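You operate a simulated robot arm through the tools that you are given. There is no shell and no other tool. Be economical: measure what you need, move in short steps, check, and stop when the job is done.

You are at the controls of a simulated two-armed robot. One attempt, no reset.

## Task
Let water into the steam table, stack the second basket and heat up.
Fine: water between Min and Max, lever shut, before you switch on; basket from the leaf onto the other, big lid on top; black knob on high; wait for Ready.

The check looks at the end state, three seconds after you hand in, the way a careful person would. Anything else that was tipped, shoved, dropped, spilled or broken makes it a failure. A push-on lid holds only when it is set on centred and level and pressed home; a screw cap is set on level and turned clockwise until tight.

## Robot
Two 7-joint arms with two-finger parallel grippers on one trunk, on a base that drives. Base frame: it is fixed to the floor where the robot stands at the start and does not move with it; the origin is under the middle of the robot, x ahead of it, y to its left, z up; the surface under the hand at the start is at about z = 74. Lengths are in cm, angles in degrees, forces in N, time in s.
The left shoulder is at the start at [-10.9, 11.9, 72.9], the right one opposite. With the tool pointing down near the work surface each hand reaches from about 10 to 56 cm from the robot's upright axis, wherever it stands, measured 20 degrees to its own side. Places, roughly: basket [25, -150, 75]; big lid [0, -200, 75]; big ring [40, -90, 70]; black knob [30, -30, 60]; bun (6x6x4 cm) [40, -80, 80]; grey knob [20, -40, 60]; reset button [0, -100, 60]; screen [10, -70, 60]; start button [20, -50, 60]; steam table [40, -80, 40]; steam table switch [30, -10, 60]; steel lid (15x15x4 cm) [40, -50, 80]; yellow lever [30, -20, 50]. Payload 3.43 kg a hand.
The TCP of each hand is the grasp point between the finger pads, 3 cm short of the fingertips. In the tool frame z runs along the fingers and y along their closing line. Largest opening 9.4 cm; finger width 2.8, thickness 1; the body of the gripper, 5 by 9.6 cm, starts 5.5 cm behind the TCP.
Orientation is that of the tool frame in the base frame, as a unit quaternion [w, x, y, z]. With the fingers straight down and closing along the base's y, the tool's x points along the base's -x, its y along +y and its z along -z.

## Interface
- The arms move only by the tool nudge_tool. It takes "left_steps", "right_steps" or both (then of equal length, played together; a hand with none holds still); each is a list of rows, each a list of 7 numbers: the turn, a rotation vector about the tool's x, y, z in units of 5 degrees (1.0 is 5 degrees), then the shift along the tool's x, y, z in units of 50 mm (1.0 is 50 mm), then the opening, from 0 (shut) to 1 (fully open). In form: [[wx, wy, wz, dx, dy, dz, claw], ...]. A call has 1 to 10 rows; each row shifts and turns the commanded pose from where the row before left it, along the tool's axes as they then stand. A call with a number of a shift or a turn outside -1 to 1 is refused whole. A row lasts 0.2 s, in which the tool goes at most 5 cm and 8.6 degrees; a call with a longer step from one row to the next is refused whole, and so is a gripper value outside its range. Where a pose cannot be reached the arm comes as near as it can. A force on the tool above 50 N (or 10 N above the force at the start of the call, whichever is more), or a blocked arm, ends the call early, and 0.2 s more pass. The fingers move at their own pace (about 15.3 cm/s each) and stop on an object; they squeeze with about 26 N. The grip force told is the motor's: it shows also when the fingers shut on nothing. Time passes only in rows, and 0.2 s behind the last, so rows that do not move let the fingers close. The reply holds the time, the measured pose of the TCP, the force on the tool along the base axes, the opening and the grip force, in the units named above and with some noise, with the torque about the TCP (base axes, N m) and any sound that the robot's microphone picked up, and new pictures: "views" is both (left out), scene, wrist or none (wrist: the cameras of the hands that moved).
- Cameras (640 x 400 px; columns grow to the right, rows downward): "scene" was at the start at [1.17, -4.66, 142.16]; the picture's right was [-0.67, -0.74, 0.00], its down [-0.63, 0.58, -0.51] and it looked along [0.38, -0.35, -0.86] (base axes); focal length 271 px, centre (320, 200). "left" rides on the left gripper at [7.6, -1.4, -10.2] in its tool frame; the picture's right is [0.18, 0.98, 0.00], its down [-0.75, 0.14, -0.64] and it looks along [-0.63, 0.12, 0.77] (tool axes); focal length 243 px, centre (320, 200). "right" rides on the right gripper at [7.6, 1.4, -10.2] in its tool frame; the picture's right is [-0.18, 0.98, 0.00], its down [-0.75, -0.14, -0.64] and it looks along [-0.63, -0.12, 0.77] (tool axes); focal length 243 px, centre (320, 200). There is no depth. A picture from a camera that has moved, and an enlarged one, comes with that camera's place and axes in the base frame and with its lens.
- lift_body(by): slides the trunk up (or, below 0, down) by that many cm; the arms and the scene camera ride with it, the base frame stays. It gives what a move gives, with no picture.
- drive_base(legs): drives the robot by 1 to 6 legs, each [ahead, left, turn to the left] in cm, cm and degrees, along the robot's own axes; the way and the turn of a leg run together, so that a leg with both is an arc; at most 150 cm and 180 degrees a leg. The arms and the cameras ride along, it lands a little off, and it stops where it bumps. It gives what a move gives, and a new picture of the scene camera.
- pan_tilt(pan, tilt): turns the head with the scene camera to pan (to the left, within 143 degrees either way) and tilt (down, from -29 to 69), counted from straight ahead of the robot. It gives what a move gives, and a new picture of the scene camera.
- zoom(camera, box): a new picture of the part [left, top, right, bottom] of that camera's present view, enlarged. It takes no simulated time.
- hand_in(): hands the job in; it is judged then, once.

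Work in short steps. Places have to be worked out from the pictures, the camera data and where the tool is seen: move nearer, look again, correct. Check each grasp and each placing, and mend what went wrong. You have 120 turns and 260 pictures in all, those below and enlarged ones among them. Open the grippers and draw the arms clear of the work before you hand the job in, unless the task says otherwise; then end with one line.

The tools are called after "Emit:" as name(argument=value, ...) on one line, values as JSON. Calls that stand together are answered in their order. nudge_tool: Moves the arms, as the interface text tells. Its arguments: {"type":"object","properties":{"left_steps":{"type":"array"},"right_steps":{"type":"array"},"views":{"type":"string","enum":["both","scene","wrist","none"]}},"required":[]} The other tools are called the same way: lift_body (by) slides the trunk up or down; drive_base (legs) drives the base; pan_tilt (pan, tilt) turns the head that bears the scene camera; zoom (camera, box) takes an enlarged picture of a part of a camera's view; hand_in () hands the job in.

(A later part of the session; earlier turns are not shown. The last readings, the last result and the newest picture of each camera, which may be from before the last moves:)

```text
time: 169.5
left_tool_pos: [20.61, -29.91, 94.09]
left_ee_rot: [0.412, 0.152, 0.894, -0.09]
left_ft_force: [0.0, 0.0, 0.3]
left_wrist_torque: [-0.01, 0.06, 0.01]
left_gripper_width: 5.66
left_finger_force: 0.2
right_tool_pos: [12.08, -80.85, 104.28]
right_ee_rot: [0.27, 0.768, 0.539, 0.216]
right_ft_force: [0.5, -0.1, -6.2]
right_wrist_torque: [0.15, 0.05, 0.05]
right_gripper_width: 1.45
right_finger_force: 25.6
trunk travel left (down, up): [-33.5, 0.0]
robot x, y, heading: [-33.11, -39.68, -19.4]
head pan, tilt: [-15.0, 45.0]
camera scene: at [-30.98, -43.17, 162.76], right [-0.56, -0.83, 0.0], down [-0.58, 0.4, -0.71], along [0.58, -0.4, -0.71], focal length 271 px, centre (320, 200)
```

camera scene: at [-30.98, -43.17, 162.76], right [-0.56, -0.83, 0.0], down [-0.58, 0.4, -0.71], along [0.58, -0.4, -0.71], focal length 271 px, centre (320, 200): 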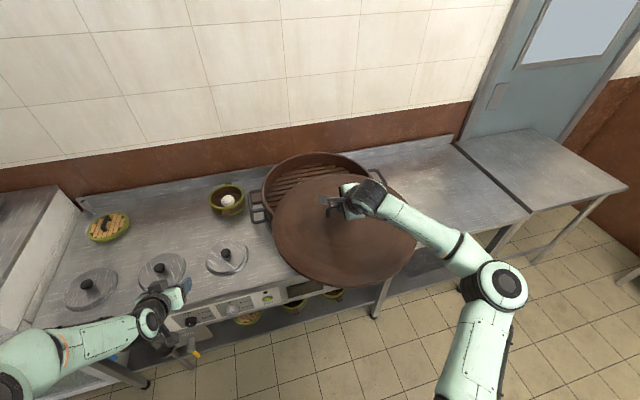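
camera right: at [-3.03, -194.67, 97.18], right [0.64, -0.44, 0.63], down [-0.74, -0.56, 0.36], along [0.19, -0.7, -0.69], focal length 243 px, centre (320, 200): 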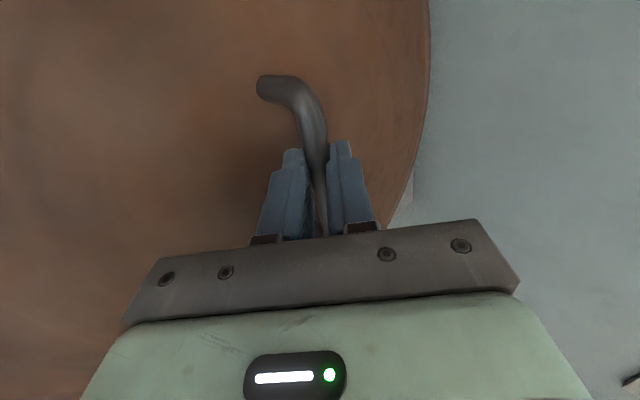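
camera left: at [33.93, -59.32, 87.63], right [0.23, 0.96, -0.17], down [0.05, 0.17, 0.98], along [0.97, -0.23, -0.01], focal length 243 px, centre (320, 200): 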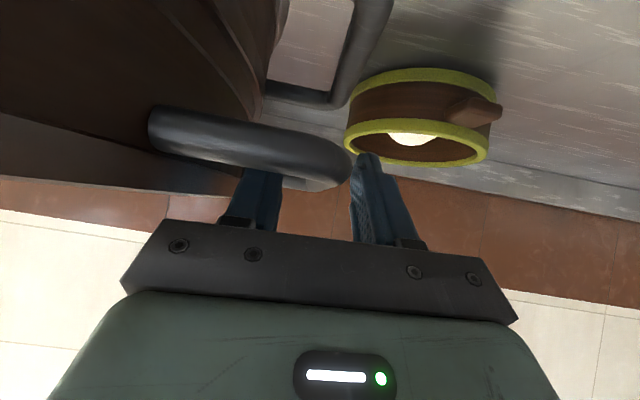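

Aligned laterally. I drive forward 25.5 cm to bring the lid over the stack.

Emit:
drive_base(legs=[[15, 0, 0], [10.5, 0.2, 0]])

Emit:
zoom(camera="scene", box=[220, 150, 460, 310])

Emit:
zoom(camera="left", box=[0, 0, 640, 400])

```text
time: 171.6
left_tool_pos: [44.57, -38.34, 93.96]
left_ee_rot: [0.413, 0.152, 0.894, -0.089]
left_ft_force: [-0.1, 0.0, -0.6]
left_wrist_torque: [0.0, -0.01, -0.03]
left_gripper_width: 5.63
left_finger_force: 0.0
right_tool_pos: [35.98, -89.12, 104.18]
right_ee_rot: [0.269, 0.768, 0.539, 0.217]
right_ft_force: [-0.5, 0.9, -6.9]
right_wrist_torque: [0.15, 0.05, -0.03]
right_gripper_width: 1.48
right_finger_force: 26.1
trunk travel left (down, up): [-33.5, 0.0]
robot x, y, heading: [-9.36, -48.16, -19.7]
head pan, tilt: [-15.0, 45.0]
camera scene: at [-6.99, -51.41, 162.73], right [-0.57, -0.82, 0.0], down [-0.58, 0.4, -0.71], along [0.58, -0.4, -0.71], focal length 271 px, centre (320, 200)
```

scene: 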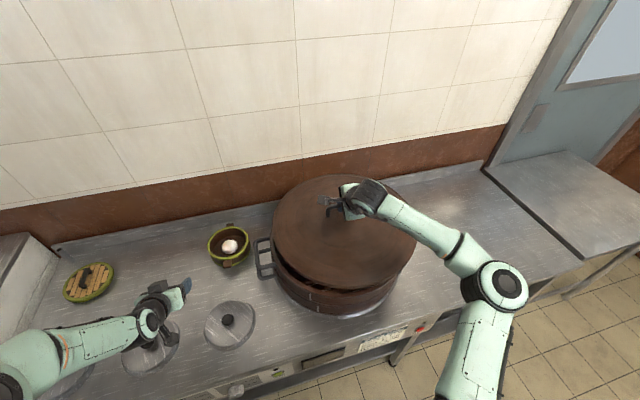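

```text
2.50 times, centred on (340, 230) of scene
camera zoom: at [-6.99, -51.41, 162.73], right [-0.57, -0.82, 0.0], down [-0.58, 0.4, -0.71], along [0.58, -0.4, -0.71], focal length 677 px, centre (270, 125)
```

zoom: 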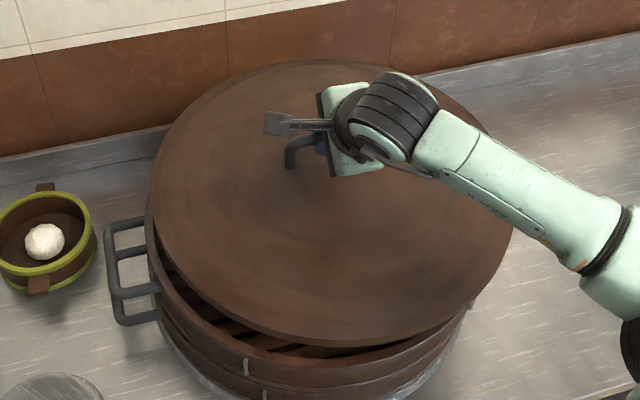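

```text
1.00 times, centred on (320, 200) of left (not enlarged: the box is as wide or as high as the picture)
camera zoom: at [32.06, -35.14, 94.86], right [0.23, 0.96, -0.17], down [0.06, 0.17, 0.98], along [0.97, -0.23, -0.01], focal length 243 px, centre (320, 200)
```

zoom: 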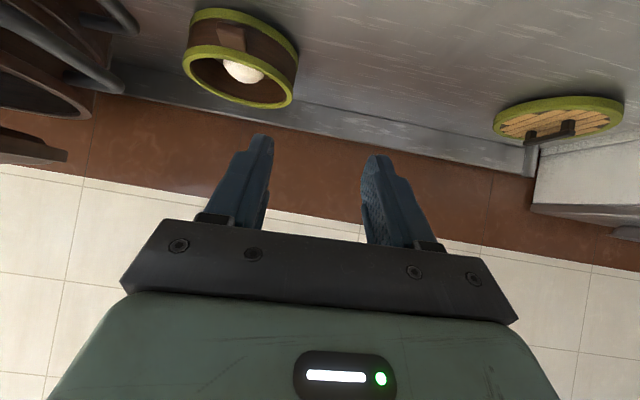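

From the lid outline, its centre is about 1.5 cm right of the grasp point, so I shift 1.6 cm left and 0.9 cm forward before lowering.

Emit:
drive_base(legs=[[0.9, 1.6, 0]])

Emit:
pan_tilt(pan=-19, tilt=50)

Emit:
zoom(camera="scene", box=[200, 120, 440, 270])

```text
time: 172.5
left_tool_pos: [45.86, -37.28, 94.05]
left_ee_rot: [0.413, 0.153, 0.893, -0.09]
left_ft_force: [-0.6, -0.1, -0.5]
left_wrist_torque: [0.0, -0.02, 0.01]
left_gripper_width: 5.67
left_finger_force: 0.0
right_tool_pos: [37.4, -88.09, 104.21]
right_ee_rot: [0.269, 0.769, 0.538, 0.217]
right_ft_force: [0.6, 0.1, -7.4]
right_wrist_torque: [0.12, 0.04, 0.01]
right_gripper_width: 1.45
right_finger_force: 26.6
trunk travel left (down, up): [-33.5, 0.0]
robot x, y, heading: [-8.18, -46.82, -19.3]
head pan, tilt: [-15.0, 45.0]
camera scene: at [-5.71, -50.26, 162.75], right [-0.57, -0.82, 0.0], down [-0.58, 0.4, -0.71], along [0.58, -0.4, -0.71], focal length 271 px, centre (320, 200)
```

scene: 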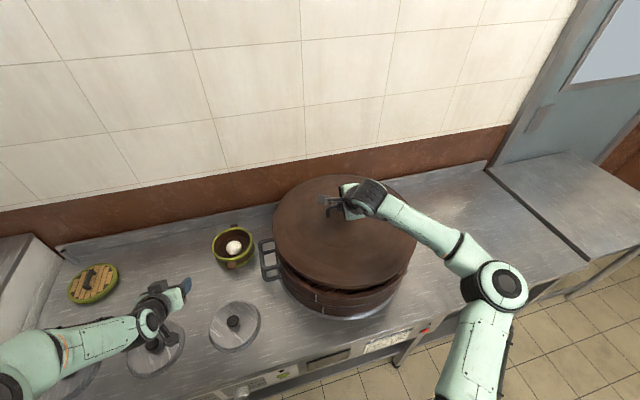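

```text
time: 173.1
left_tool_pos: [46.02, -37.12, 94.13]
left_ee_rot: [0.413, 0.153, 0.893, -0.09]
left_ft_force: [-0.6, 0.8, -0.2]
left_wrist_torque: [0.01, -0.01, 0.0]
left_gripper_width: 5.65
left_finger_force: 0.1
right_tool_pos: [37.39, -87.96, 104.19]
right_ee_rot: [0.269, 0.769, 0.538, 0.215]
right_ft_force: [0.2, 0.2, -6.2]
right_wrist_torque: [0.14, 0.06, 0.02]
right_gripper_width: 1.44
right_finger_force: 26.0
trunk travel left (down, up): [-33.5, 0.0]
robot x, y, heading: [-7.9, -46.79, -19.3]
head pan, tilt: [-19.0, 50.0]
camera scene: at [-6.25, -50.38, 162.07], right [-0.62, -0.78, 0.0], down [-0.6, 0.48, -0.64], along [0.5, -0.4, -0.77], focal length 271 px, centre (320, 200)
```

scene: 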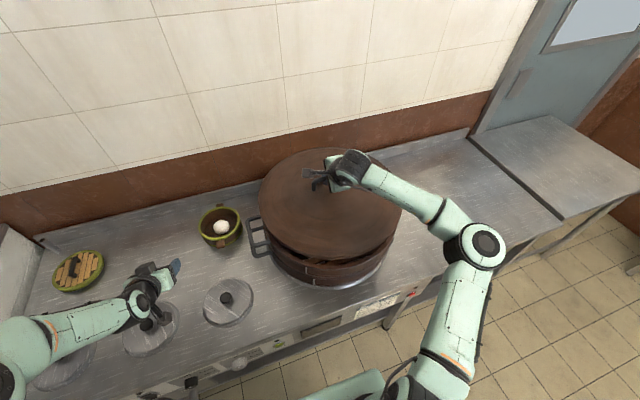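

```text
2.67 times, centred on (320, 195) of scene
camera zoom: at [-6.25, -50.38, 162.07], right [-0.62, -0.78, 0.0], down [-0.6, 0.48, -0.64], along [0.5, -0.4, -0.77], focal length 722 px, centre (320, 213)
```

zoom: 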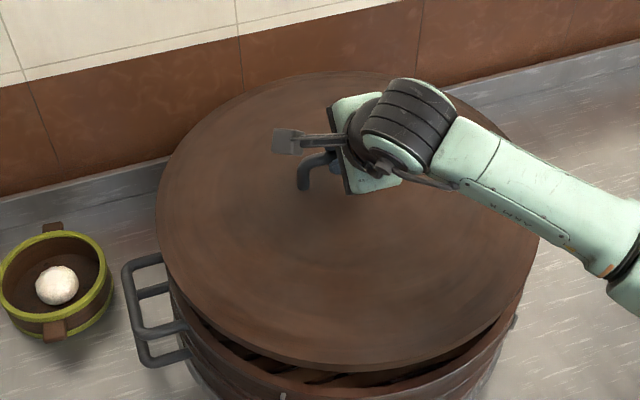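

The lid outline now matches the stack centre within a few millimetres. I lower 3 cm in small steps.

Emit:
nudge_tool(right_steps=[[0, 0, 0, 0, -0.065, 0.076, 0], [0, 0, 0, 0, -0.065, 0.076, 0], [0, 0, 0, 0, -0.065, 0.076, 0], [0, 0, 0, 0, -0.065, 0.076, 0], [0, 0, 0, 0, -0.065, 0.076, 0], [0, 0, 0, 0, -0.065, 0.076, 0], [0, 0, 0, 0, 0, 0, 0]], views="none")

Emit:
zoom(camera="scene", box=[200, 120, 440, 300])

```text
time: 174.7
left_tool_pos: [45.97, -37.1, 94.03]
left_ee_rot: [0.412, 0.153, 0.894, -0.09]
left_ft_force: [0.3, -0.8, 0.2]
left_wrist_torque: [-0.01, 0.04, 0.0]
left_gripper_width: 5.65
left_finger_force: 0.1
right_tool_pos: [37.43, -87.85, 101.14]
right_ee_rot: [0.268, 0.769, 0.539, 0.216]
right_ft_force: [0.4, 0.2, -6.7]
right_wrist_torque: [0.13, 0.08, 0.02]
right_gripper_width: 1.46
right_finger_force: 25.8
trunk travel left (down, up): [-33.5, 0.0]
robot x, y, heading: [-7.93, -46.85, -19.6]
head pan, tilt: [-19.0, 50.0]
```

```text
2.22 times, centred on (320, 210) of scene
camera zoom: at [-6.28, -50.42, 162.07], right [-0.62, -0.78, 0.0], down [-0.6, 0.48, -0.64], along [0.5, -0.4, -0.77], focal length 602 px, centre (320, 178)
```

zoom: 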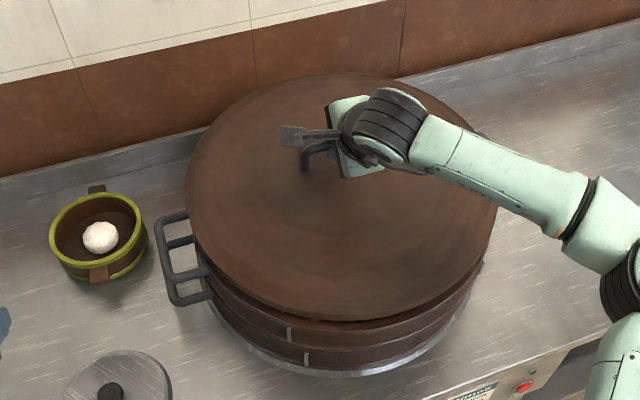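

Looks centred. I keep lowering slowly until contact.

Emit:
nudge_tool(right_steps=[[0, 0, 0, 0, -0.039, 0.046, 0], [0, 0, 0, 0, -0.039, 0.046, 0], [0, 0, 0, 0, -0.039, 0.046, 0], [0, 0, 0, 0, -0.039, 0.046, 0], [0, 0, 0, 0, 0, 0, 0]], views="none")

Emit:
zoom(camera="scene", box=[200, 120, 440, 300])

```text
time: 175.9
left_tool_pos: [45.97, -37.19, 94.06]
left_ee_rot: [0.413, 0.153, 0.893, -0.09]
left_ft_force: [0.0, 0.4, -1.2]
left_wrist_torque: [0.02, 0.02, 0.01]
left_gripper_width: 5.66
left_finger_force: 0.1
right_tool_pos: [37.56, -87.84, 99.97]
right_ee_rot: [0.269, 0.769, 0.538, 0.216]
right_ft_force: [0.1, -0.8, -7.2]
right_wrist_torque: [0.13, 0.06, -0.01]
right_gripper_width: 1.47
right_finger_force: 26.0
trunk travel left (down, up): [-33.5, 0.0]
robot x, y, heading: [-7.93, -46.85, -19.4]
head pan, tilt: [-19.0, 50.0]
```

```text
2.22 times, centred on (320, 210) of scene
camera zoom: at [-6.28, -50.42, 162.07], right [-0.62, -0.78, 0.0], down [-0.6, 0.48, -0.64], along [0.5, -0.4, -0.77], focal length 602 px, centre (320, 178)
```

zoom: 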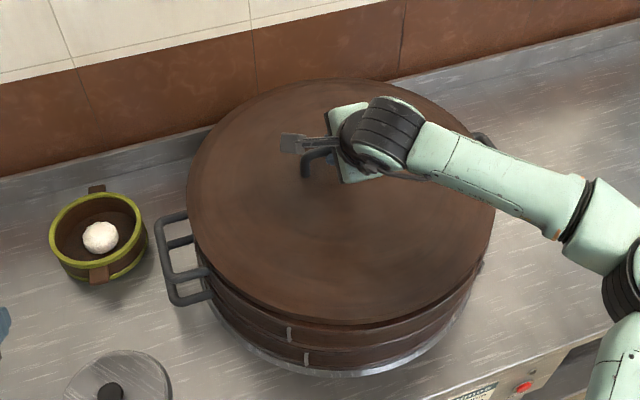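

Still hanging; I lower another 1 cm.

Emit:
nudge_tool(right_steps=[[0, 0, 0, 0, -0.033, 0.038, 0], [0, 0, 0, 0, -0.033, 0.038, 0], [0, 0, 0, 0, -0.033, 0.038, 0], [0, 0, 0, 0, -0.033, 0.038, 0], [0, 0, 0, 0, 0, 0, 0]], views="none")

Emit:
zoom(camera="scene", box=[200, 120, 440, 300])

```text
time: 177.1
left_tool_pos: [45.85, -37.12, 94.08]
left_ee_rot: [0.413, 0.153, 0.893, -0.09]
left_ft_force: [-0.1, -0.1, 0.0]
left_wrist_torque: [0.02, 0.01, -0.01]
left_gripper_width: 5.67
left_finger_force: 0.1
right_tool_pos: [37.46, -87.83, 99.0]
right_ee_rot: [0.27, 0.768, 0.538, 0.216]
right_ft_force: [0.1, -0.1, -6.6]
right_wrist_torque: [0.14, 0.07, -0.01]
right_gripper_width: 1.43
right_finger_force: 25.5
trunk travel left (down, up): [-33.5, 0.0]
robot x, y, heading: [-7.99, -47.15, -19.3]
head pan, tilt: [-19.0, 50.0]
```

```text
2.22 times, centred on (320, 210) of scene
camera zoom: at [-6.28, -50.42, 162.07], right [-0.62, -0.78, 0.0], down [-0.6, 0.48, -0.64], along [0.5, -0.4, -0.77], focal length 602 px, centre (320, 178)
```

zoom: 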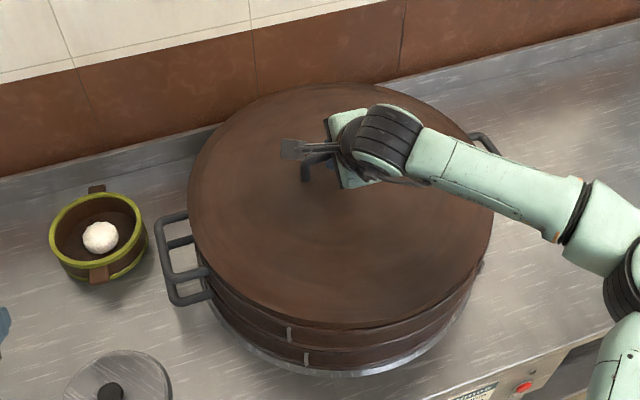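

Nearly touching, symmetric. Another 1 cm.

Emit:
nudge_tool(right_steps=[[0, 0, 0, 0, -0.033, 0.038, 0], [0, 0, 0, 0, -0.033, 0.038, 0], [0, 0, 0, 0, -0.033, 0.038, 0], [0, 0, 0, 0, -0.033, 0.038, 0], [0, 0, 0, 0, -0.033, 0.038, 0], [0, 0, 0, 0, 0, 0, 0]], views="none")

Emit:
zoom(camera="scene", box=[200, 120, 440, 300])

```text
time: 178.5
left_tool_pos: [45.76, -37.13, 94.22]
left_ee_rot: [0.413, 0.153, 0.893, -0.09]
left_ft_force: [0.3, -0.3, 0.4]
left_wrist_torque: [0.0, -0.02, 0.0]
left_gripper_width: 5.63
left_finger_force: 0.1
right_tool_pos: [37.54, -87.84, 98.52]
right_ee_rot: [0.276, 0.766, 0.537, 0.22]
right_ft_force: [-0.5, -10.3, 36.9]
right_wrist_torque: [-0.18, -0.67, -0.6]
right_gripper_width: 1.48
right_finger_force: 25.7
trunk travel left (down, up): [-33.5, 0.0]
robot x, y, heading: [-8.21, -47.0, -19.5]
head pan, tilt: [-19.0, 50.0]
```

```text
2.22 times, centred on (320, 210) of scene
camera zoom: at [-6.65, -50.29, 162.11], right [-0.62, -0.78, 0.0], down [-0.6, 0.48, -0.64], along [0.51, -0.4, -0.76], focal length 602 px, centre (320, 178)
```

zoom: 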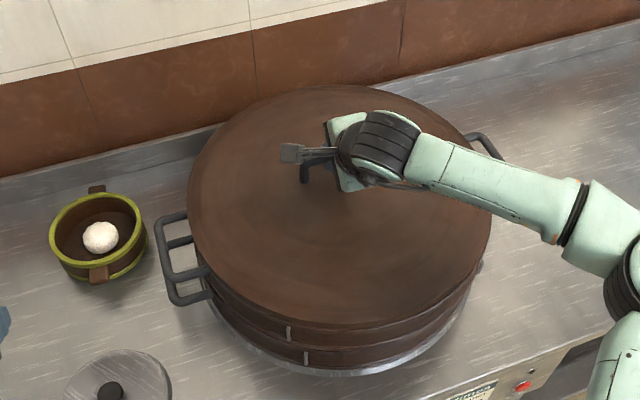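

Contact at 37 N: the lid is down and pressed. I relieve, open, and withdraw along the approach line.

Emit:
nudge_tool(right_steps=[[0, 0, 0, 0, 0.04, -0.046, 0], [0, 0, 0, 0, 0.04, -0.046, 0], [0, 0, 0, 0, 0, 0, 0.2], [0, 0, 0, 0, 0, 0, 0.4], [0, 0, 0, 0, 0, 0, 0.4], [0, 0, 0, 0, 0, -0.3, 0.4], [0, 0, 0, 0, 0, -0.5, 0.4], [0, 0, 0, 0, 0, -0.6, 0.4], [0, 0, 0, 0, 0.2, -0.6, 0.4]], views="both")

Emit:
zoom(camera="scene", box=[200, 120, 440, 300])

```text
time: 180.5
left_tool_pos: [45.89, -37.06, 94.17]
left_ee_rot: [0.414, 0.153, 0.893, -0.091]
left_ft_force: [0.8, 0.6, -0.6]
left_wrist_torque: [-0.01, 0.02, -0.01]
left_gripper_width: 5.63
left_finger_force: 0.1
right_tool_pos: [31.99, -86.03, 106.51]
right_ee_rot: [0.27, 0.769, 0.538, 0.216]
right_ft_force: [-1.0, -0.2, 0.1]
right_wrist_torque: [0.0, 0.0, 0.01]
right_gripper_width: 3.77
right_finger_force: 0.1
trunk travel left (down, up): [-33.5, 0.0]
robot x, y, heading: [-7.95, -46.96, -19.1]
head pan, tilt: [-19.0, 50.0]
camera scene: at [-6.36, -50.32, 162.07], right [-0.62, -0.78, 0.0], down [-0.6, 0.48, -0.64], along [0.5, -0.4, -0.77], focal length 271 px, centre (320, 200)
camera right: at [28.96, -77.48, 115.63], right [0.64, -0.44, 0.63], down [-0.75, -0.56, 0.37], along [0.19, -0.7, -0.69], focal length 243 px, centre (320, 200)
```

scene: 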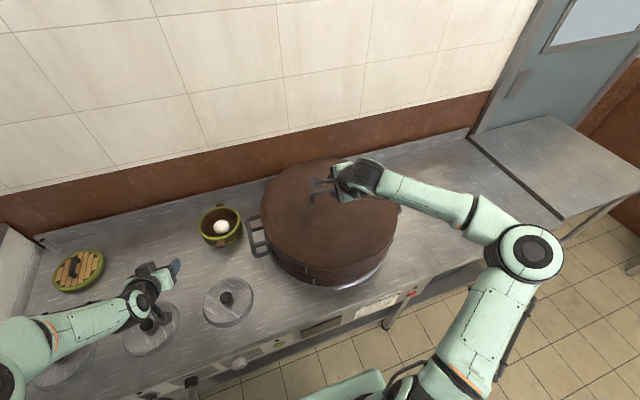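
right: 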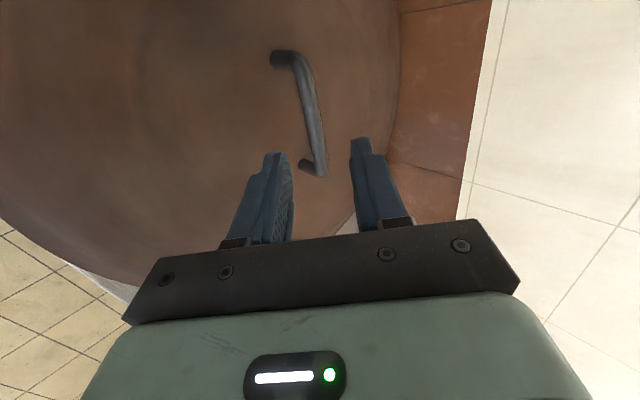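

```text
2.22 times, centred on (320, 210) of scene
camera zoom: at [-6.36, -50.32, 162.07], right [-0.62, -0.78, 0.0], down [-0.6, 0.48, -0.64], along [0.5, -0.4, -0.77], focal length 602 px, centre (320, 178)
```

zoom: 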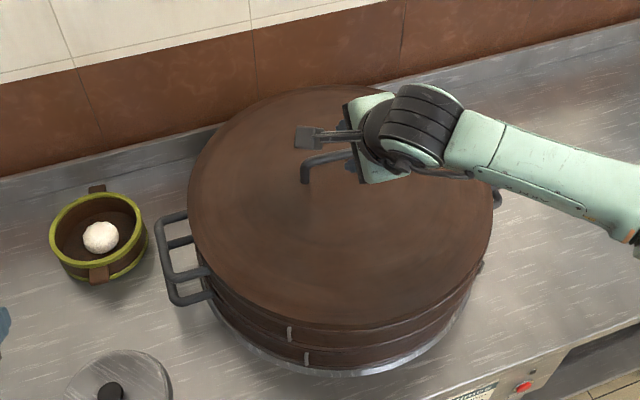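

The lid sits level and centred. I back away and reorient the right hand horizontally for the switch and knob (pitch first, then unroll).

Emit:
drive_base(legs=[[-25, 0, 0]])

Emit:
nudge_tool(right_steps=[[-1, 0, 0, 0, 0, 0, 0.4], [-1, 0, 0, 0, 0, 0, 0.4], [-1, 0, 0, 0, 0, 0, 0.4], [-1, 0, 0, 0, 0, 0, 0.4], [-1, 0, 0, 0, 0, 0, 0.4], [-1, 0, 0, 0, 0, 0, 0.4], [-1, 0, 0, 0, 0, 0, 0.4], [-1, 0, 0, 0, 0, 0, 0.4], [-1, 0, 0, 0, 0, 0, 0.4], [-1, 0, 0, 0, 0, 0, 0.4]], views="none")

Emit:
nudge_tool(right_steps=[[0, 0, -1, 0, 0, 0, 0.4], [0, 0, -1, 0, 0, 0, 0.4], [0, 0, -1, 0, 0, 0, 0.4], [0, 0, -1, 0, 0, 0, 0.4], [0, 0, -1, 0, 0, 0, 0.4], [0, 0, -1, 0, 0, 0, 0.4], [0, 0, -1, 0, 0, 0, 0.4], [0, 0, -1, 0, 0, 0, 0.4], [0, 0, -1, 0, 0, 0, 0.4]], views="none")

Emit:
nudge_tool(right_steps=[[0, 0, -1, 0, 0, 0, 0], [0, 0, -1, 0, 0, 0, 0], [0, 0, -1, 0, 0, 0, 0], [0, 0, -1, 0, 0, 0, 0], [0, 0, -1, 0, 0, 0, 0], [0, 0, -1, 0, 0, 0, 0], [0, 0, -1, 0, 0, 0, 0], [0, 0, -1, 0, 0, 0, 0], [0, 0, -1, 0, 0, 0, 0]], views="scene")

```text
time: 182.3
left_tool_pos: [22.45, -28.82, 94.13]
left_ee_rot: [0.413, 0.153, 0.893, -0.09]
left_ft_force: [-0.2, -0.2, -0.5]
left_wrist_torque: [0.02, -0.01, -0.02]
left_gripper_width: 5.66
left_finger_force: 0.0
right_tool_pos: [8.65, -77.86, 106.47]
right_ee_rot: [0.27, 0.768, 0.539, 0.217]
right_ft_force: [0.5, -0.3, 0.4]
right_wrist_torque: [0.0, -0.02, 0.03]
right_gripper_width: 3.74
right_finger_force: 0.0
trunk travel left (down, up): [-33.5, 0.0]
robot x, y, heading: [-31.37, -38.68, -19.3]
head pan, tilt: [-19.0, 50.0]
camera scene: at [-29.72, -42.15, 162.09], right [-0.62, -0.78, 0.0], down [-0.6, 0.47, -0.64], along [0.5, -0.4, -0.77], focal length 271 px, centre (320, 200)
```

scene: 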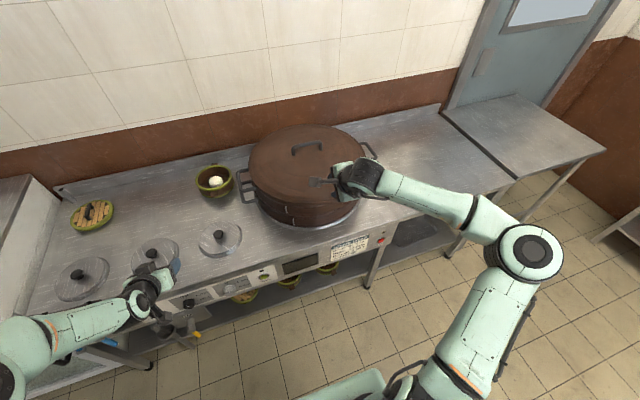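

```text
time: 184.5
left_tool_pos: [22.4, -28.85, 94.08]
left_ee_rot: [0.412, 0.152, 0.894, -0.09]
left_ft_force: [0.3, -0.2, -0.5]
left_wrist_torque: [-0.02, 0.0, 0.02]
left_gripper_width: 5.64
left_finger_force: 0.1
right_tool_pos: [8.55, -77.85, 106.56]
right_ee_rot: [0.57, 0.582, 0.397, 0.424]
right_ft_force: [-0.6, 0.4, 0.5]
right_wrist_torque: [-0.02, 0.02, -0.02]
right_gripper_width: 3.75
right_finger_force: 0.2
trunk travel left (down, up): [-33.5, 0.0]
robot x, y, heading: [-31.23, -38.69, -19.3]
head pan, tilt: [-19.0, 50.0]
```

```text
time: 186.5
left_tool_pos: [22.53, -28.88, 94.02]
left_ee_rot: [0.413, 0.153, 0.893, -0.09]
left_ft_force: [-0.1, 0.0, -0.1]
left_wrist_torque: [0.02, 0.03, 0.01]
left_gripper_width: 5.65
left_finger_force: 0.1
right_tool_pos: [8.61, -77.79, 106.59]
right_ee_rot: [0.689, 0.385, 0.59, 0.173]
right_ft_force: [-0.3, -0.2, 0.1]
right_wrist_torque: [0.0, 0.01, -0.04]
right_gripper_width: 3.77
right_finger_force: 0.0
trunk travel left (down, up): [-33.5, 0.0]
robot x, y, heading: [-31.28, -38.41, -19.6]
head pan, tilt: [-19.0, 50.0]
```

```text
time: 188.5
left_tool_pos: [22.41, -28.83, 94.16]
left_ee_rot: [0.413, 0.153, 0.893, -0.09]
left_ft_force: [0.5, 0.0, -0.1]
left_wrist_torque: [0.03, 0.03, 0.01]
left_gripper_width: 5.65
left_finger_force: 0.0
right_tool_pos: [8.61, -77.71, 106.48]
right_ee_rot: [0.702, 0.129, 0.693, -0.103]
right_ft_force: [-0.3, 0.2, -0.8]
right_wrist_torque: [0.0, 0.02, 0.01]
right_gripper_width: 0.01
right_finger_force: 25.7
trunk travel left (down, up): [-33.5, 0.0]
robot x, y, heading: [-31.65, -38.37, -19.2]
head pan, tilt: [-19.0, 50.0]
camera scene: at [-29.75, -42.13, 162.07], right [-0.62, -0.78, 0.0], down [-0.6, 0.47, -0.64], along [0.5, -0.4, -0.77], focal length 271 px, centre (320, 200)
```

scene: 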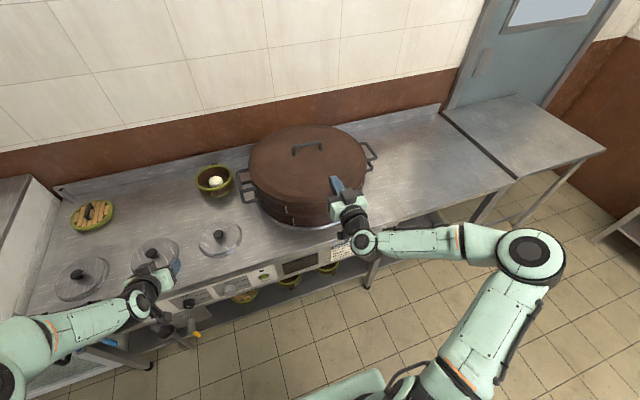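

The stack looks good. I raise and retract the left hand for clearance, then drive left so the right hand faces the switch.

Emit:
nudge_tool(left_steps=[[0, 0, 0, -0.61, 0, -0.51, 0.5], [0, 0, 0, -0.61, 0, -0.51, 0.5], [0, 0, 0, -0.61, 0, -0.51, 0.5], [0, 0, 0, -0.61, 0, -0.51, 0.5], [0, 0, 0, 0.5, 0, -0.6, 0.5], [0, 0, 0, 0.5, 0, -0.6, 0.5], [0, 0, 0, 0.5, 0, -0.6, 0.5], [0, 0, 0, 0, 0, 0, 0.5]], right_steps=[[0, 0, 0, 0, 0, -0.8, 0], [0, 0, 0, 0, 0, -0.8, 0], [0, 0, 0, 0, 0, -0.4, 0], [0, 0, 0, 0, 0, 0, 0], [0, 0, 0, 0, 0, 0, 0], [0, 0, 0, 0, 0, 0, 0], [0, 0, 0, 0, 0, 0, 0], [0, 0, 0, 0, 0, 0, 0]], views="none")

Emit:
drive_base(legs=[[-6, 60, 0]])

Emit:
lift_body(by=-22)

Emit:
pan_tilt(pan=-15, tilt=50)

```text
time: 190.3
left_tool_pos: [11.84, -24.3, 110.1]
left_ee_rot: [0.413, 0.152, 0.893, -0.089]
left_ft_force: [0.5, 0.9, -0.2]
left_wrist_torque: [-0.03, 0.01, -0.01]
left_gripper_width: 4.71
left_finger_force: 0.2
right_tool_pos: [0.72, -75.36, 106.49]
right_ee_rot: [0.702, 0.131, 0.692, -0.103]
right_ft_force: [-0.2, 0.5, 0.3]
right_wrist_torque: [0.0, -0.02, 0.01]
right_gripper_width: 0.0
right_finger_force: 26.1
right hand out of reach, approached as far as the arm can: row 3
trunk travel left (down, up): [-33.5, 0.0]
robot x, y, heading: [-31.16, -38.87, -19.4]
head pan, tilt: [-19.0, 50.0]
```

```text
time: 196.0
left_tool_pos: [25.73, 33.97, 110.14]
left_ee_rot: [0.413, 0.152, 0.893, -0.09]
left_ft_force: [0.3, 0.4, -0.4]
left_wrist_torque: [0.02, 0.02, -0.02]
left_gripper_width: 4.7
left_finger_force: 0.1
right_tool_pos: [14.62, -17.28, 106.49]
right_ee_rot: [0.702, 0.131, 0.692, -0.103]
right_ft_force: [-0.4, -0.7, 0.8]
right_wrist_torque: [0.02, 0.0, 0.03]
right_gripper_width: 0.0
right_finger_force: 26.1
trunk travel left (down, up): [-33.5, 0.0]
robot x, y, heading: [-17.43, 19.82, -19.3]
head pan, tilt: [-19.0, 50.0]
camera scene: at [-15.67, 16.05, 162.07], right [-0.62, -0.78, 0.0], down [-0.6, 0.47, -0.64], along [0.5, -0.4, -0.77], focal length 271 px, centre (320, 200)
```

scene: 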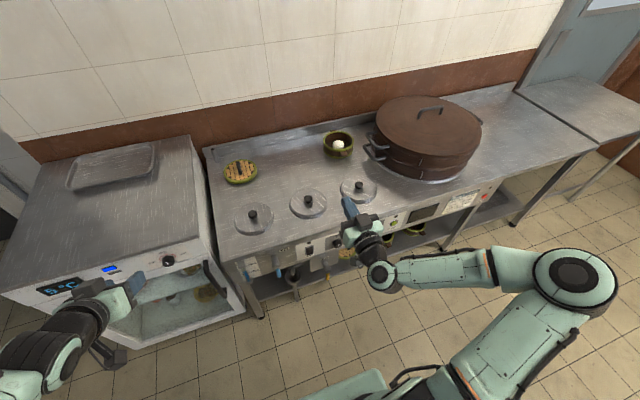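

```text
time: 198.4
left_tool_pos: [25.68, 33.85, 88.11]
left_ee_rot: [0.413, 0.153, 0.893, -0.09]
left_ft_force: [-0.7, 0.2, -0.2]
left_wrist_torque: [-0.01, 0.0, 0.01]
left_gripper_width: 4.71
left_finger_force: 0.0
right_tool_pos: [14.58, -17.19, 84.51]
right_ee_rot: [0.702, 0.131, 0.692, -0.103]
right_ft_force: [0.1, -0.1, -0.7]
right_wrist_torque: [0.03, -0.02, 0.02]
right_gripper_width: 0.01
right_finger_force: 26.1
trunk travel left (down, up): [-11.5, 22.0]
robot x, y, heading: [-17.44, 18.99, -19.4]
head pan, tilt: [-19.0, 50.0]
```

```text
time: 199.0
left_tool_pos: [25.86, 33.83, 88.02]
left_ee_rot: [0.412, 0.152, 0.894, -0.09]
left_ft_force: [-0.1, 0.3, 0.5]
left_wrist_torque: [-0.01, 0.01, 0.01]
left_gripper_width: 4.72
left_finger_force: 0.0
right_tool_pos: [14.62, -17.13, 84.46]
right_ee_rot: [0.702, 0.132, 0.692, -0.103]
right_ft_force: [0.4, 0.6, -0.8]
right_wrist_torque: [0.0, 0.01, 0.03]
right_gripper_width: 0.0
right_finger_force: 25.7
trunk travel left (down, up): [-11.5, 22.0]
robot x, y, heading: [-17.52, 19.41, -19.1]
head pan, tilt: [-15.0, 50.0]
camera scene: at [-13.75, 15.92, 139.61], right [-0.56, -0.83, 0.0], down [-0.63, 0.43, -0.64], along [0.53, -0.36, -0.77], focal length 271 px, centre (320, 200)
```

scene: 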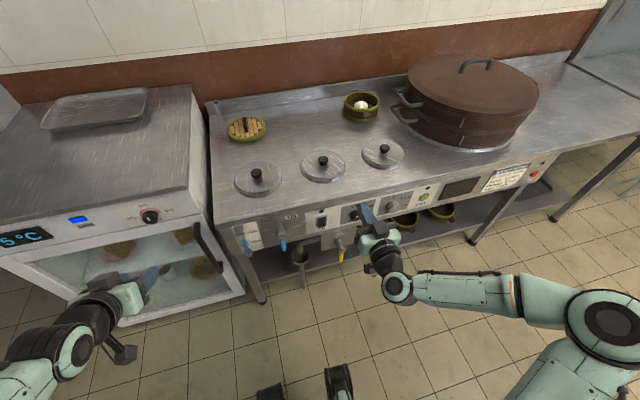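

The right hand is in front of the panel. I lower it ~21 cm to panel height and look with the wrist camera.

Emit:
nudge_tool(right_steps=[[0, 0, 0, 0.85, 0, 0, 0], [0, 0, 0, 0.85, 0, 0, 0], [0, 0, 0, 0.85, 0, 0, 0], [0, 0, 0, 0.85, 0, 0, 0], [0, 0, 0, 0.85, 0, 0, 0], [0, 0, 0, 0, 0, 0, 0]], views="wrist")

Emit:
zoom(camera="scene", box=[230, 170, 450, 280])

```text
time: 200.4
left_tool_pos: [25.75, 33.8, 88.19]
left_ee_rot: [0.413, 0.152, 0.893, -0.09]
left_ft_force: [0.3, 0.3, -0.3]
left_wrist_torque: [0.03, -0.01, -0.02]
left_gripper_width: 4.71
left_finger_force: 0.2
right_tool_pos: [15.19, -16.49, 63.27]
right_ee_rot: [0.702, 0.131, 0.692, -0.103]
right_ft_force: [-0.2, -0.2, -0.1]
right_wrist_torque: [0.02, 0.03, 0.01]
right_gripper_width: 0.02
right_finger_force: 26.0
trunk travel left (down, up): [-11.5, 22.0]
robot x, y, heading: [-17.08, 19.55, -19.4]
head pan, tilt: [-15.0, 50.0]
camera right: at [5.97, -11.57, 55.64], right [0.32, 0.92, 0.22], down [-0.67, 0.05, 0.74], along [0.67, -0.38, 0.63], focal length 243 px, centre (320, 200)
```

right: 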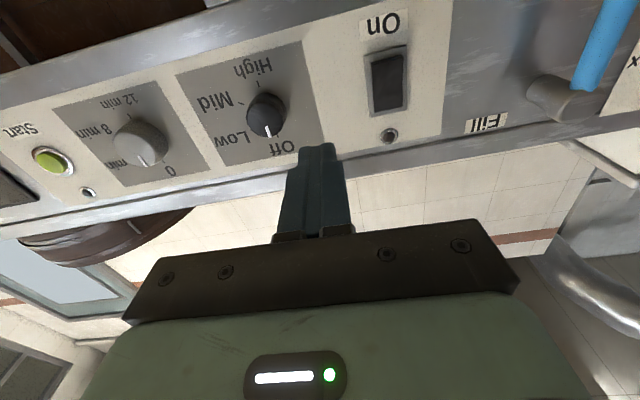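

```text
2.91 times, centred on (340, 225) of scene
camera zoom: at [-13.75, 15.93, 139.62], right [-0.56, -0.83, 0.0], down [-0.63, 0.43, -0.64], along [0.53, -0.36, -0.77], focal length 788 px, centre (262, 127)
```

zoom: 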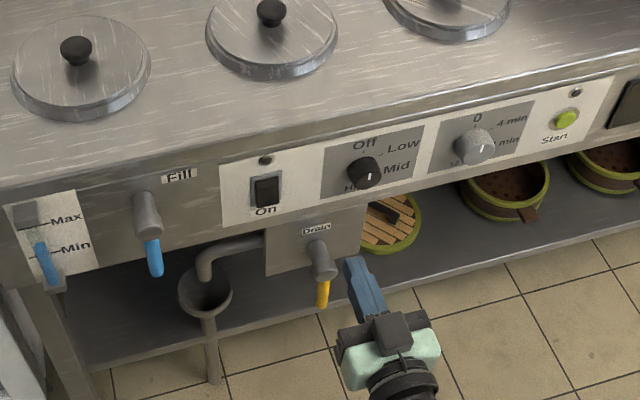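

Knob points at Off; High is at the opposite side (≈180° clockwise). I enlarge the switch.

Emit:
zoom(camera="right", box=[340, 0, 440, 160])

Emit:
zoom(camera="right", box=[180, 40, 340, 170])

```text
2.50 times, centred on (390, 80) of right
camera zoom: at [5.97, -11.57, 55.64], right [0.32, 0.92, 0.22], down [-0.67, 0.05, 0.74], along [0.67, -0.38, 0.63], focal length 606 px, centre (145, 500)
```

zoom: 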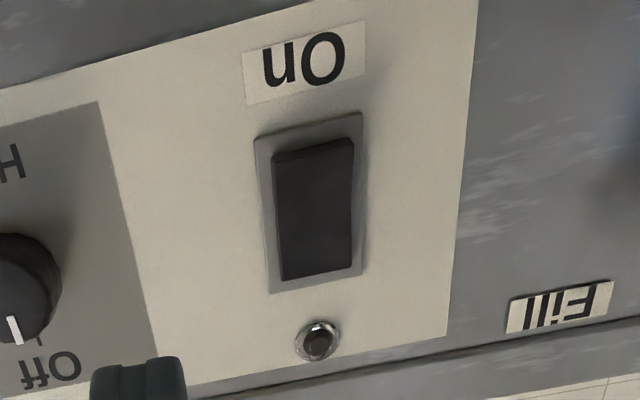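

```text
3.08 times, centred on (260, 105) of right
camera zoom: at [5.97, -11.57, 55.64], right [0.32, 0.92, 0.22], down [-0.67, 0.05, 0.74], along [0.67, -0.38, 0.63], focal length 746 px, centre (505, 492)
```

zoom: 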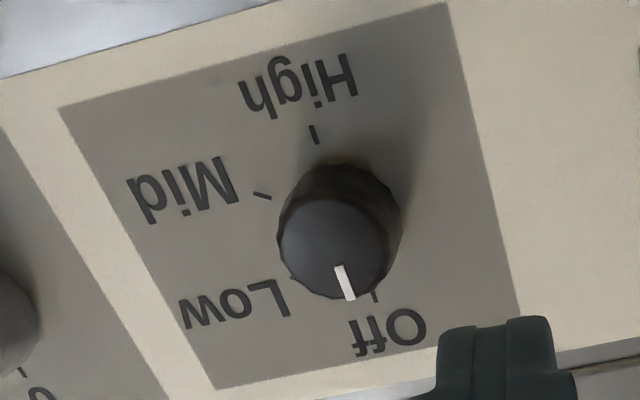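

The rocker's "On" (lower) end stands out, so it is off. I move the closed fingertips in front of its lower half at (s 32.9, z 61.5).

Emit:
nudge_tool(right_steps=[[0, 0, 0, 0.12, 0.44, 0, 0], [0, 0, 0, 0.12, 0.44, 0, 0], [0, 0, 0, 0.12, 0.44, 0, 0], [0, 0, 0, 0, 0, 0.5, 0], [0, 0, 0, 0, 0, 0.5, 0], [0, 0, 0, 0, 0, 0.4, 0], [0, 0, 0, 0, 0, 0, 0]], views="wrist")

Emit:
zoom(camera="scene", box=[270, 190, 390, 260])

```text
time: 202.0
left_tool_pos: [25.72, 33.89, 88.05]
left_ee_rot: [0.412, 0.152, 0.894, -0.089]
left_ft_force: [-1.1, 0.5, 0.2]
left_wrist_torque: [0.0, 0.01, 0.0]
left_gripper_width: 4.71
left_finger_force: 0.1
right_tool_pos: [23.94, -12.45, 61.67]
right_ee_rot: [0.702, 0.131, 0.693, -0.103]
right_ft_force: [-0.5, 0.0, 0.3]
right_wrist_torque: [0.0, -0.02, -0.02]
right_gripper_width: 0.0
right_finger_force: 25.7
trunk travel left (down, up): [-11.5, 22.0]
robot x, y, heading: [-17.52, 19.54, -19.4]
head pan, tilt: [-15.0, 50.0]
camera right: at [14.72, -7.52, 54.19], right [0.32, 0.92, 0.22], down [-0.67, 0.05, 0.74], along [0.67, -0.38, 0.63], focal length 243 px, centre (320, 200)
```

right: 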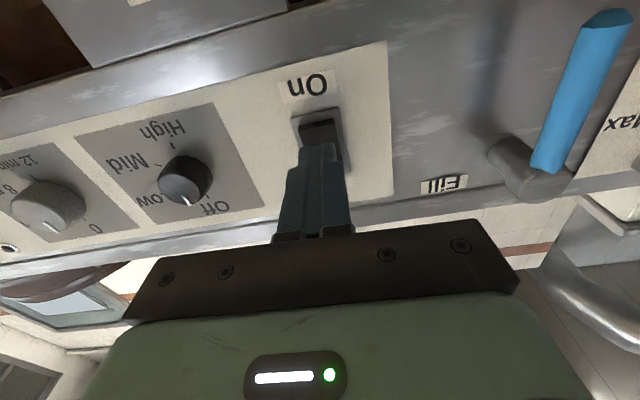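

```text
5.33 times, centred on (330, 225) of scene
camera zoom: at [-13.75, 15.92, 139.61], right [-0.56, -0.83, 0.0], down [-0.63, 0.43, -0.64], along [0.53, -0.36, -0.77], focal length 1445 px, centre (267, 67)
```

zoom: 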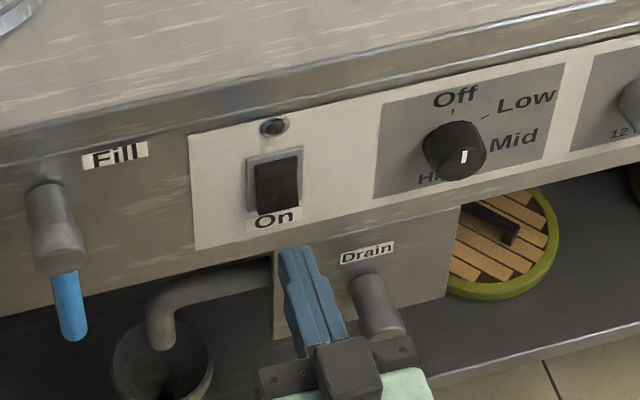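

Fingertips are in line with the On end. I push forward gently in small steps.

Emit:
nudge_tool(right_steps=[[0, 0, 0, 0, 0, 0.12, 0], [0, 0, 0, 0, 0, 0.12, 0], [0, 0, 0, 0, 0, 0.1, 0], [0, 0, 0, 0, 0, 0.1, 0], [0, 0, 0, 0, 0, 0.1, 0], [0, 0, 0, 0, 0, 0.08, 0]], views="wrist")

Emit:
zoom(camera="scene", box=[270, 190, 390, 260])

```text
time: 203.4
left_tool_pos: [25.86, 33.93, 88.07]
left_ee_rot: [0.413, 0.152, 0.893, -0.09]
left_ft_force: [0.3, 0.5, 0.8]
left_wrist_torque: [-0.02, 0.0, 0.01]
left_gripper_width: 4.69
left_finger_force: 0.1
right_tool_pos: [25.53, -14.25, 62.54]
right_ee_rot: [0.702, 0.13, 0.693, -0.102]
right_ft_force: [0.0, 0.6, -0.4]
right_wrist_torque: [0.0, -0.01, -0.04]
right_gripper_width: 0.0
right_finger_force: 26.2
right hand out of reach, approached as far as the arm can: row 2, 4, 5
trunk travel left (down, up): [-11.5, 22.0]
robot x, y, heading: [-17.65, 19.45, -19.3]
head pan, tilt: [-15.0, 50.0]
camera right: at [16.34, -9.39, 54.88], right [0.32, 0.92, 0.22], down [-0.67, 0.05, 0.74], along [0.67, -0.38, 0.63], focal length 243 px, centre (320, 200)
```

right: 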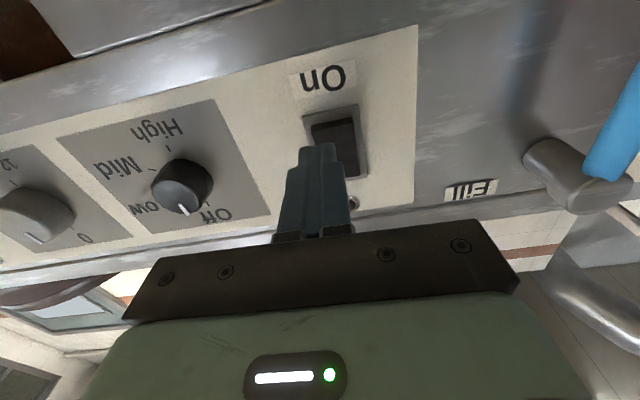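

```text
5.33 times, centred on (330, 225) of scene
camera zoom: at [-13.75, 15.92, 139.61], right [-0.56, -0.83, 0.0], down [-0.63, 0.43, -0.64], along [0.53, -0.36, -0.77], focal length 1445 px, centre (267, 67)
```

zoom: 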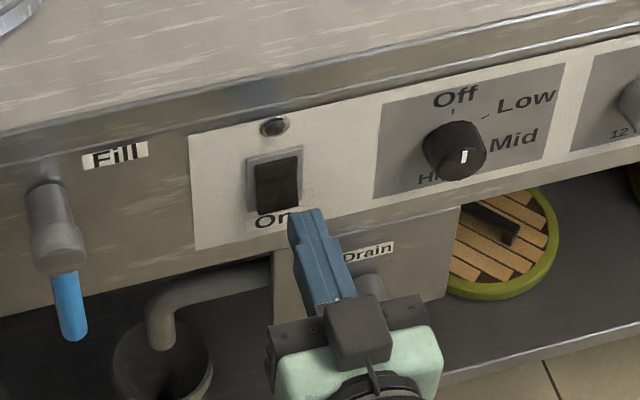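

The arm ran out of reach and drifted 1 cm right/up. I pull back 4 cm, correct, drive the base 4 cm forward, and try again.

Emit:
nudge_tool(right_steps=[[0, 0, 0, 0, 0, -0.4, 0], [0, 0, 0, 0.2, 0.24, -0.4, 0], [0, 0, 0, 0, 0, 0, 0]], views="none")

Emit:
drive_base(legs=[[4, 0, 0]])

Emit:
nudge_tool(right_steps=[[0, 0, 0, 0, 0, 0, 0]], views="wrist")

```text
time: 204.2
left_tool_pos: [25.81, 33.87, 88.06]
left_ee_rot: [0.412, 0.153, 0.894, -0.09]
left_ft_force: [-0.4, -0.4, 0.8]
left_wrist_torque: [0.05, 0.0, 0.02]
left_gripper_width: 4.71
left_finger_force: 0.0
right_tool_pos: [22.35, -11.68, 61.5]
right_ee_rot: [0.702, 0.131, 0.692, -0.103]
right_ft_force: [0.2, -0.3, 0.1]
right_wrist_torque: [-0.04, -0.02, 0.0]
right_gripper_width: 0.0
right_finger_force: 25.8
trunk travel left (down, up): [-11.5, 22.0]
robot x, y, heading: [-17.34, 19.3, -19.4]
head pan, tilt: [-15.0, 50.0]
```

```text
time: 205.1
left_tool_pos: [29.62, 32.58, 88.11]
left_ee_rot: [0.413, 0.152, 0.893, -0.09]
left_ft_force: [-0.7, 0.0, 0.9]
left_wrist_torque: [-0.01, -0.01, 0.05]
left_gripper_width: 4.67
left_finger_force: 0.1
right_tool_pos: [26.08, -13.08, 61.4]
right_ee_rot: [0.702, 0.13, 0.693, -0.102]
right_ft_force: [-1.0, 0.3, 0.1]
right_wrist_torque: [-0.04, 0.01, -0.03]
right_gripper_width: 0.01
right_finger_force: 25.2
trunk travel left (down, up): [-11.5, 22.0]
robot x, y, heading: [-13.41, 18.23, -19.0]
head pan, tilt: [-15.0, 50.0]
camera scene: at [-9.89, 14.57, 139.61], right [-0.56, -0.83, 0.0], down [-0.63, 0.43, -0.64], along [0.53, -0.36, -0.77], focal length 271 px, centre (320, 200)
```

scene: 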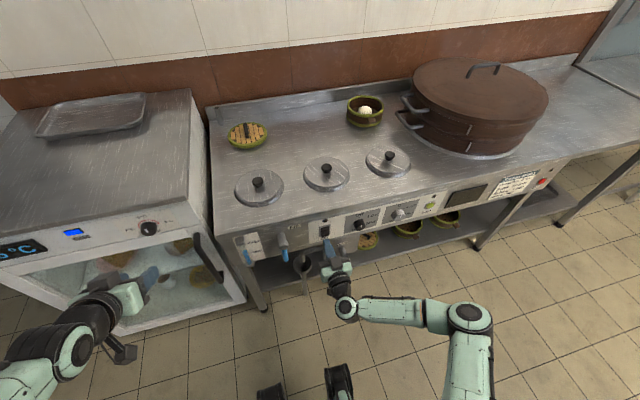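

```text
time: 205.5
left_tool_pos: [29.48, 32.63, 87.96]
left_ee_rot: [0.413, 0.153, 0.893, -0.09]
left_ft_force: [-0.1, -0.5, 0.8]
left_wrist_torque: [0.0, 0.02, 0.0]
left_gripper_width: 4.73
left_finger_force: 0.1
right_tool_pos: [25.99, -12.9, 61.42]
right_ee_rot: [0.702, 0.131, 0.692, -0.103]
right_ft_force: [-0.4, 0.7, -0.1]
right_wrist_torque: [-0.03, 0.01, 0.01]
right_gripper_width: 0.0
right_finger_force: 26.2
trunk travel left (down, up): [-11.5, 22.0]
robot x, y, heading: [-13.5, 18.47, -19.4]
head pan, tilt: [-15.0, 50.0]
camera right: at [16.95, -8.04, 53.78], right [0.32, 0.92, 0.23], down [-0.67, 0.05, 0.74], along [0.67, -0.38, 0.63], focal length 243 px, centre (320, 200)
```

right: 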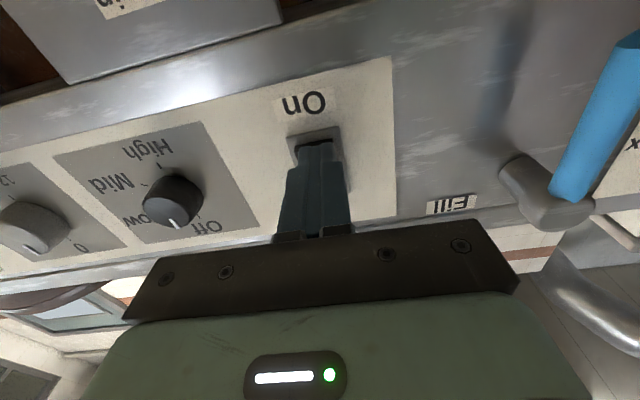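

Aligned with the rocker's On end. Push in small steps.

Emit:
nudge_tool(right_steps=[[0, 0, 0, 0, 0, 0.08, 0], [0, 0, 0, 0, 0, 0.08, 0], [0, 0, 0, 0, 0, 0.08, 0], [0, 0, 0, 0, 0, 0.08, 0], [0, 0, 0, 0, 0, 0.08, 0], [0, 0, 0, 0, 0, 0, 0]], views="wrist")

Emit:
zoom(camera="scene", box=[270, 190, 390, 260])

```text
time: 206.9
left_tool_pos: [29.54, 32.71, 88.13]
left_ee_rot: [0.414, 0.152, 0.893, -0.089]
left_ft_force: [0.6, -0.8, 1.1]
left_wrist_torque: [0.02, -0.01, 0.0]
left_gripper_width: 4.7
left_finger_force: 0.1
right_tool_pos: [27.59, -13.9, 61.38]
right_ee_rot: [0.702, 0.131, 0.693, -0.103]
right_ft_force: [-6.5, 3.5, -1.7]
right_wrist_torque: [-0.12, -0.03, 0.0]
right_gripper_width: 0.0
right_finger_force: 25.9
right hand out of reach, approached as far as the arm can: row 5
trunk travel left (down, up): [-11.5, 22.0]
robot x, y, heading: [-13.72, 17.94, -19.5]
head pan, tilt: [-15.0, 50.0]
camera right: at [18.44, -8.9, 53.92], right [0.31, 0.92, 0.22], down [-0.67, 0.05, 0.74], along [0.68, -0.38, 0.63], focal length 243 px, centre (320, 200)
```

right: 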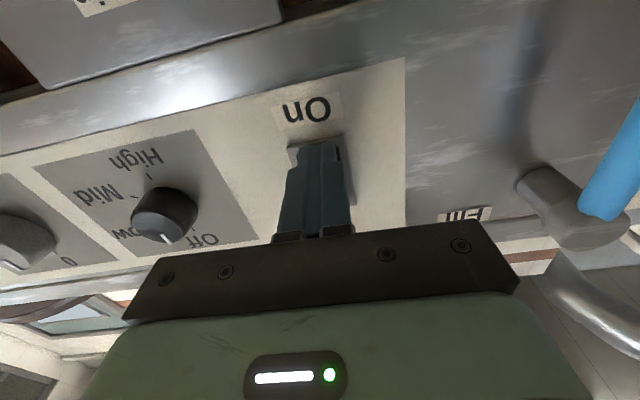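

```text
5.33 times, centred on (330, 225) of scene
camera zoom: at [-10.03, 14.63, 139.61], right [-0.56, -0.83, 0.0], down [-0.63, 0.43, -0.64], along [0.53, -0.36, -0.77], focal length 1445 px, centre (267, 67)
```

zoom: 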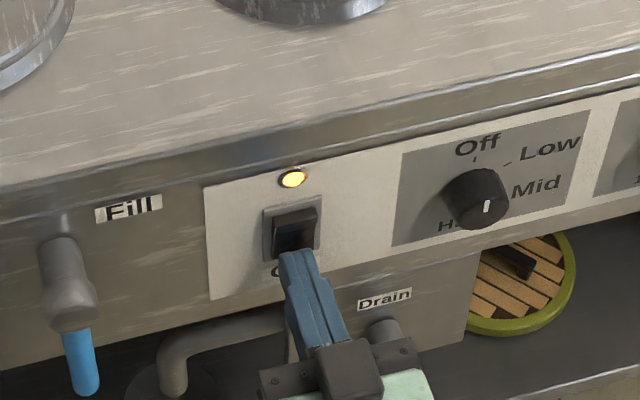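

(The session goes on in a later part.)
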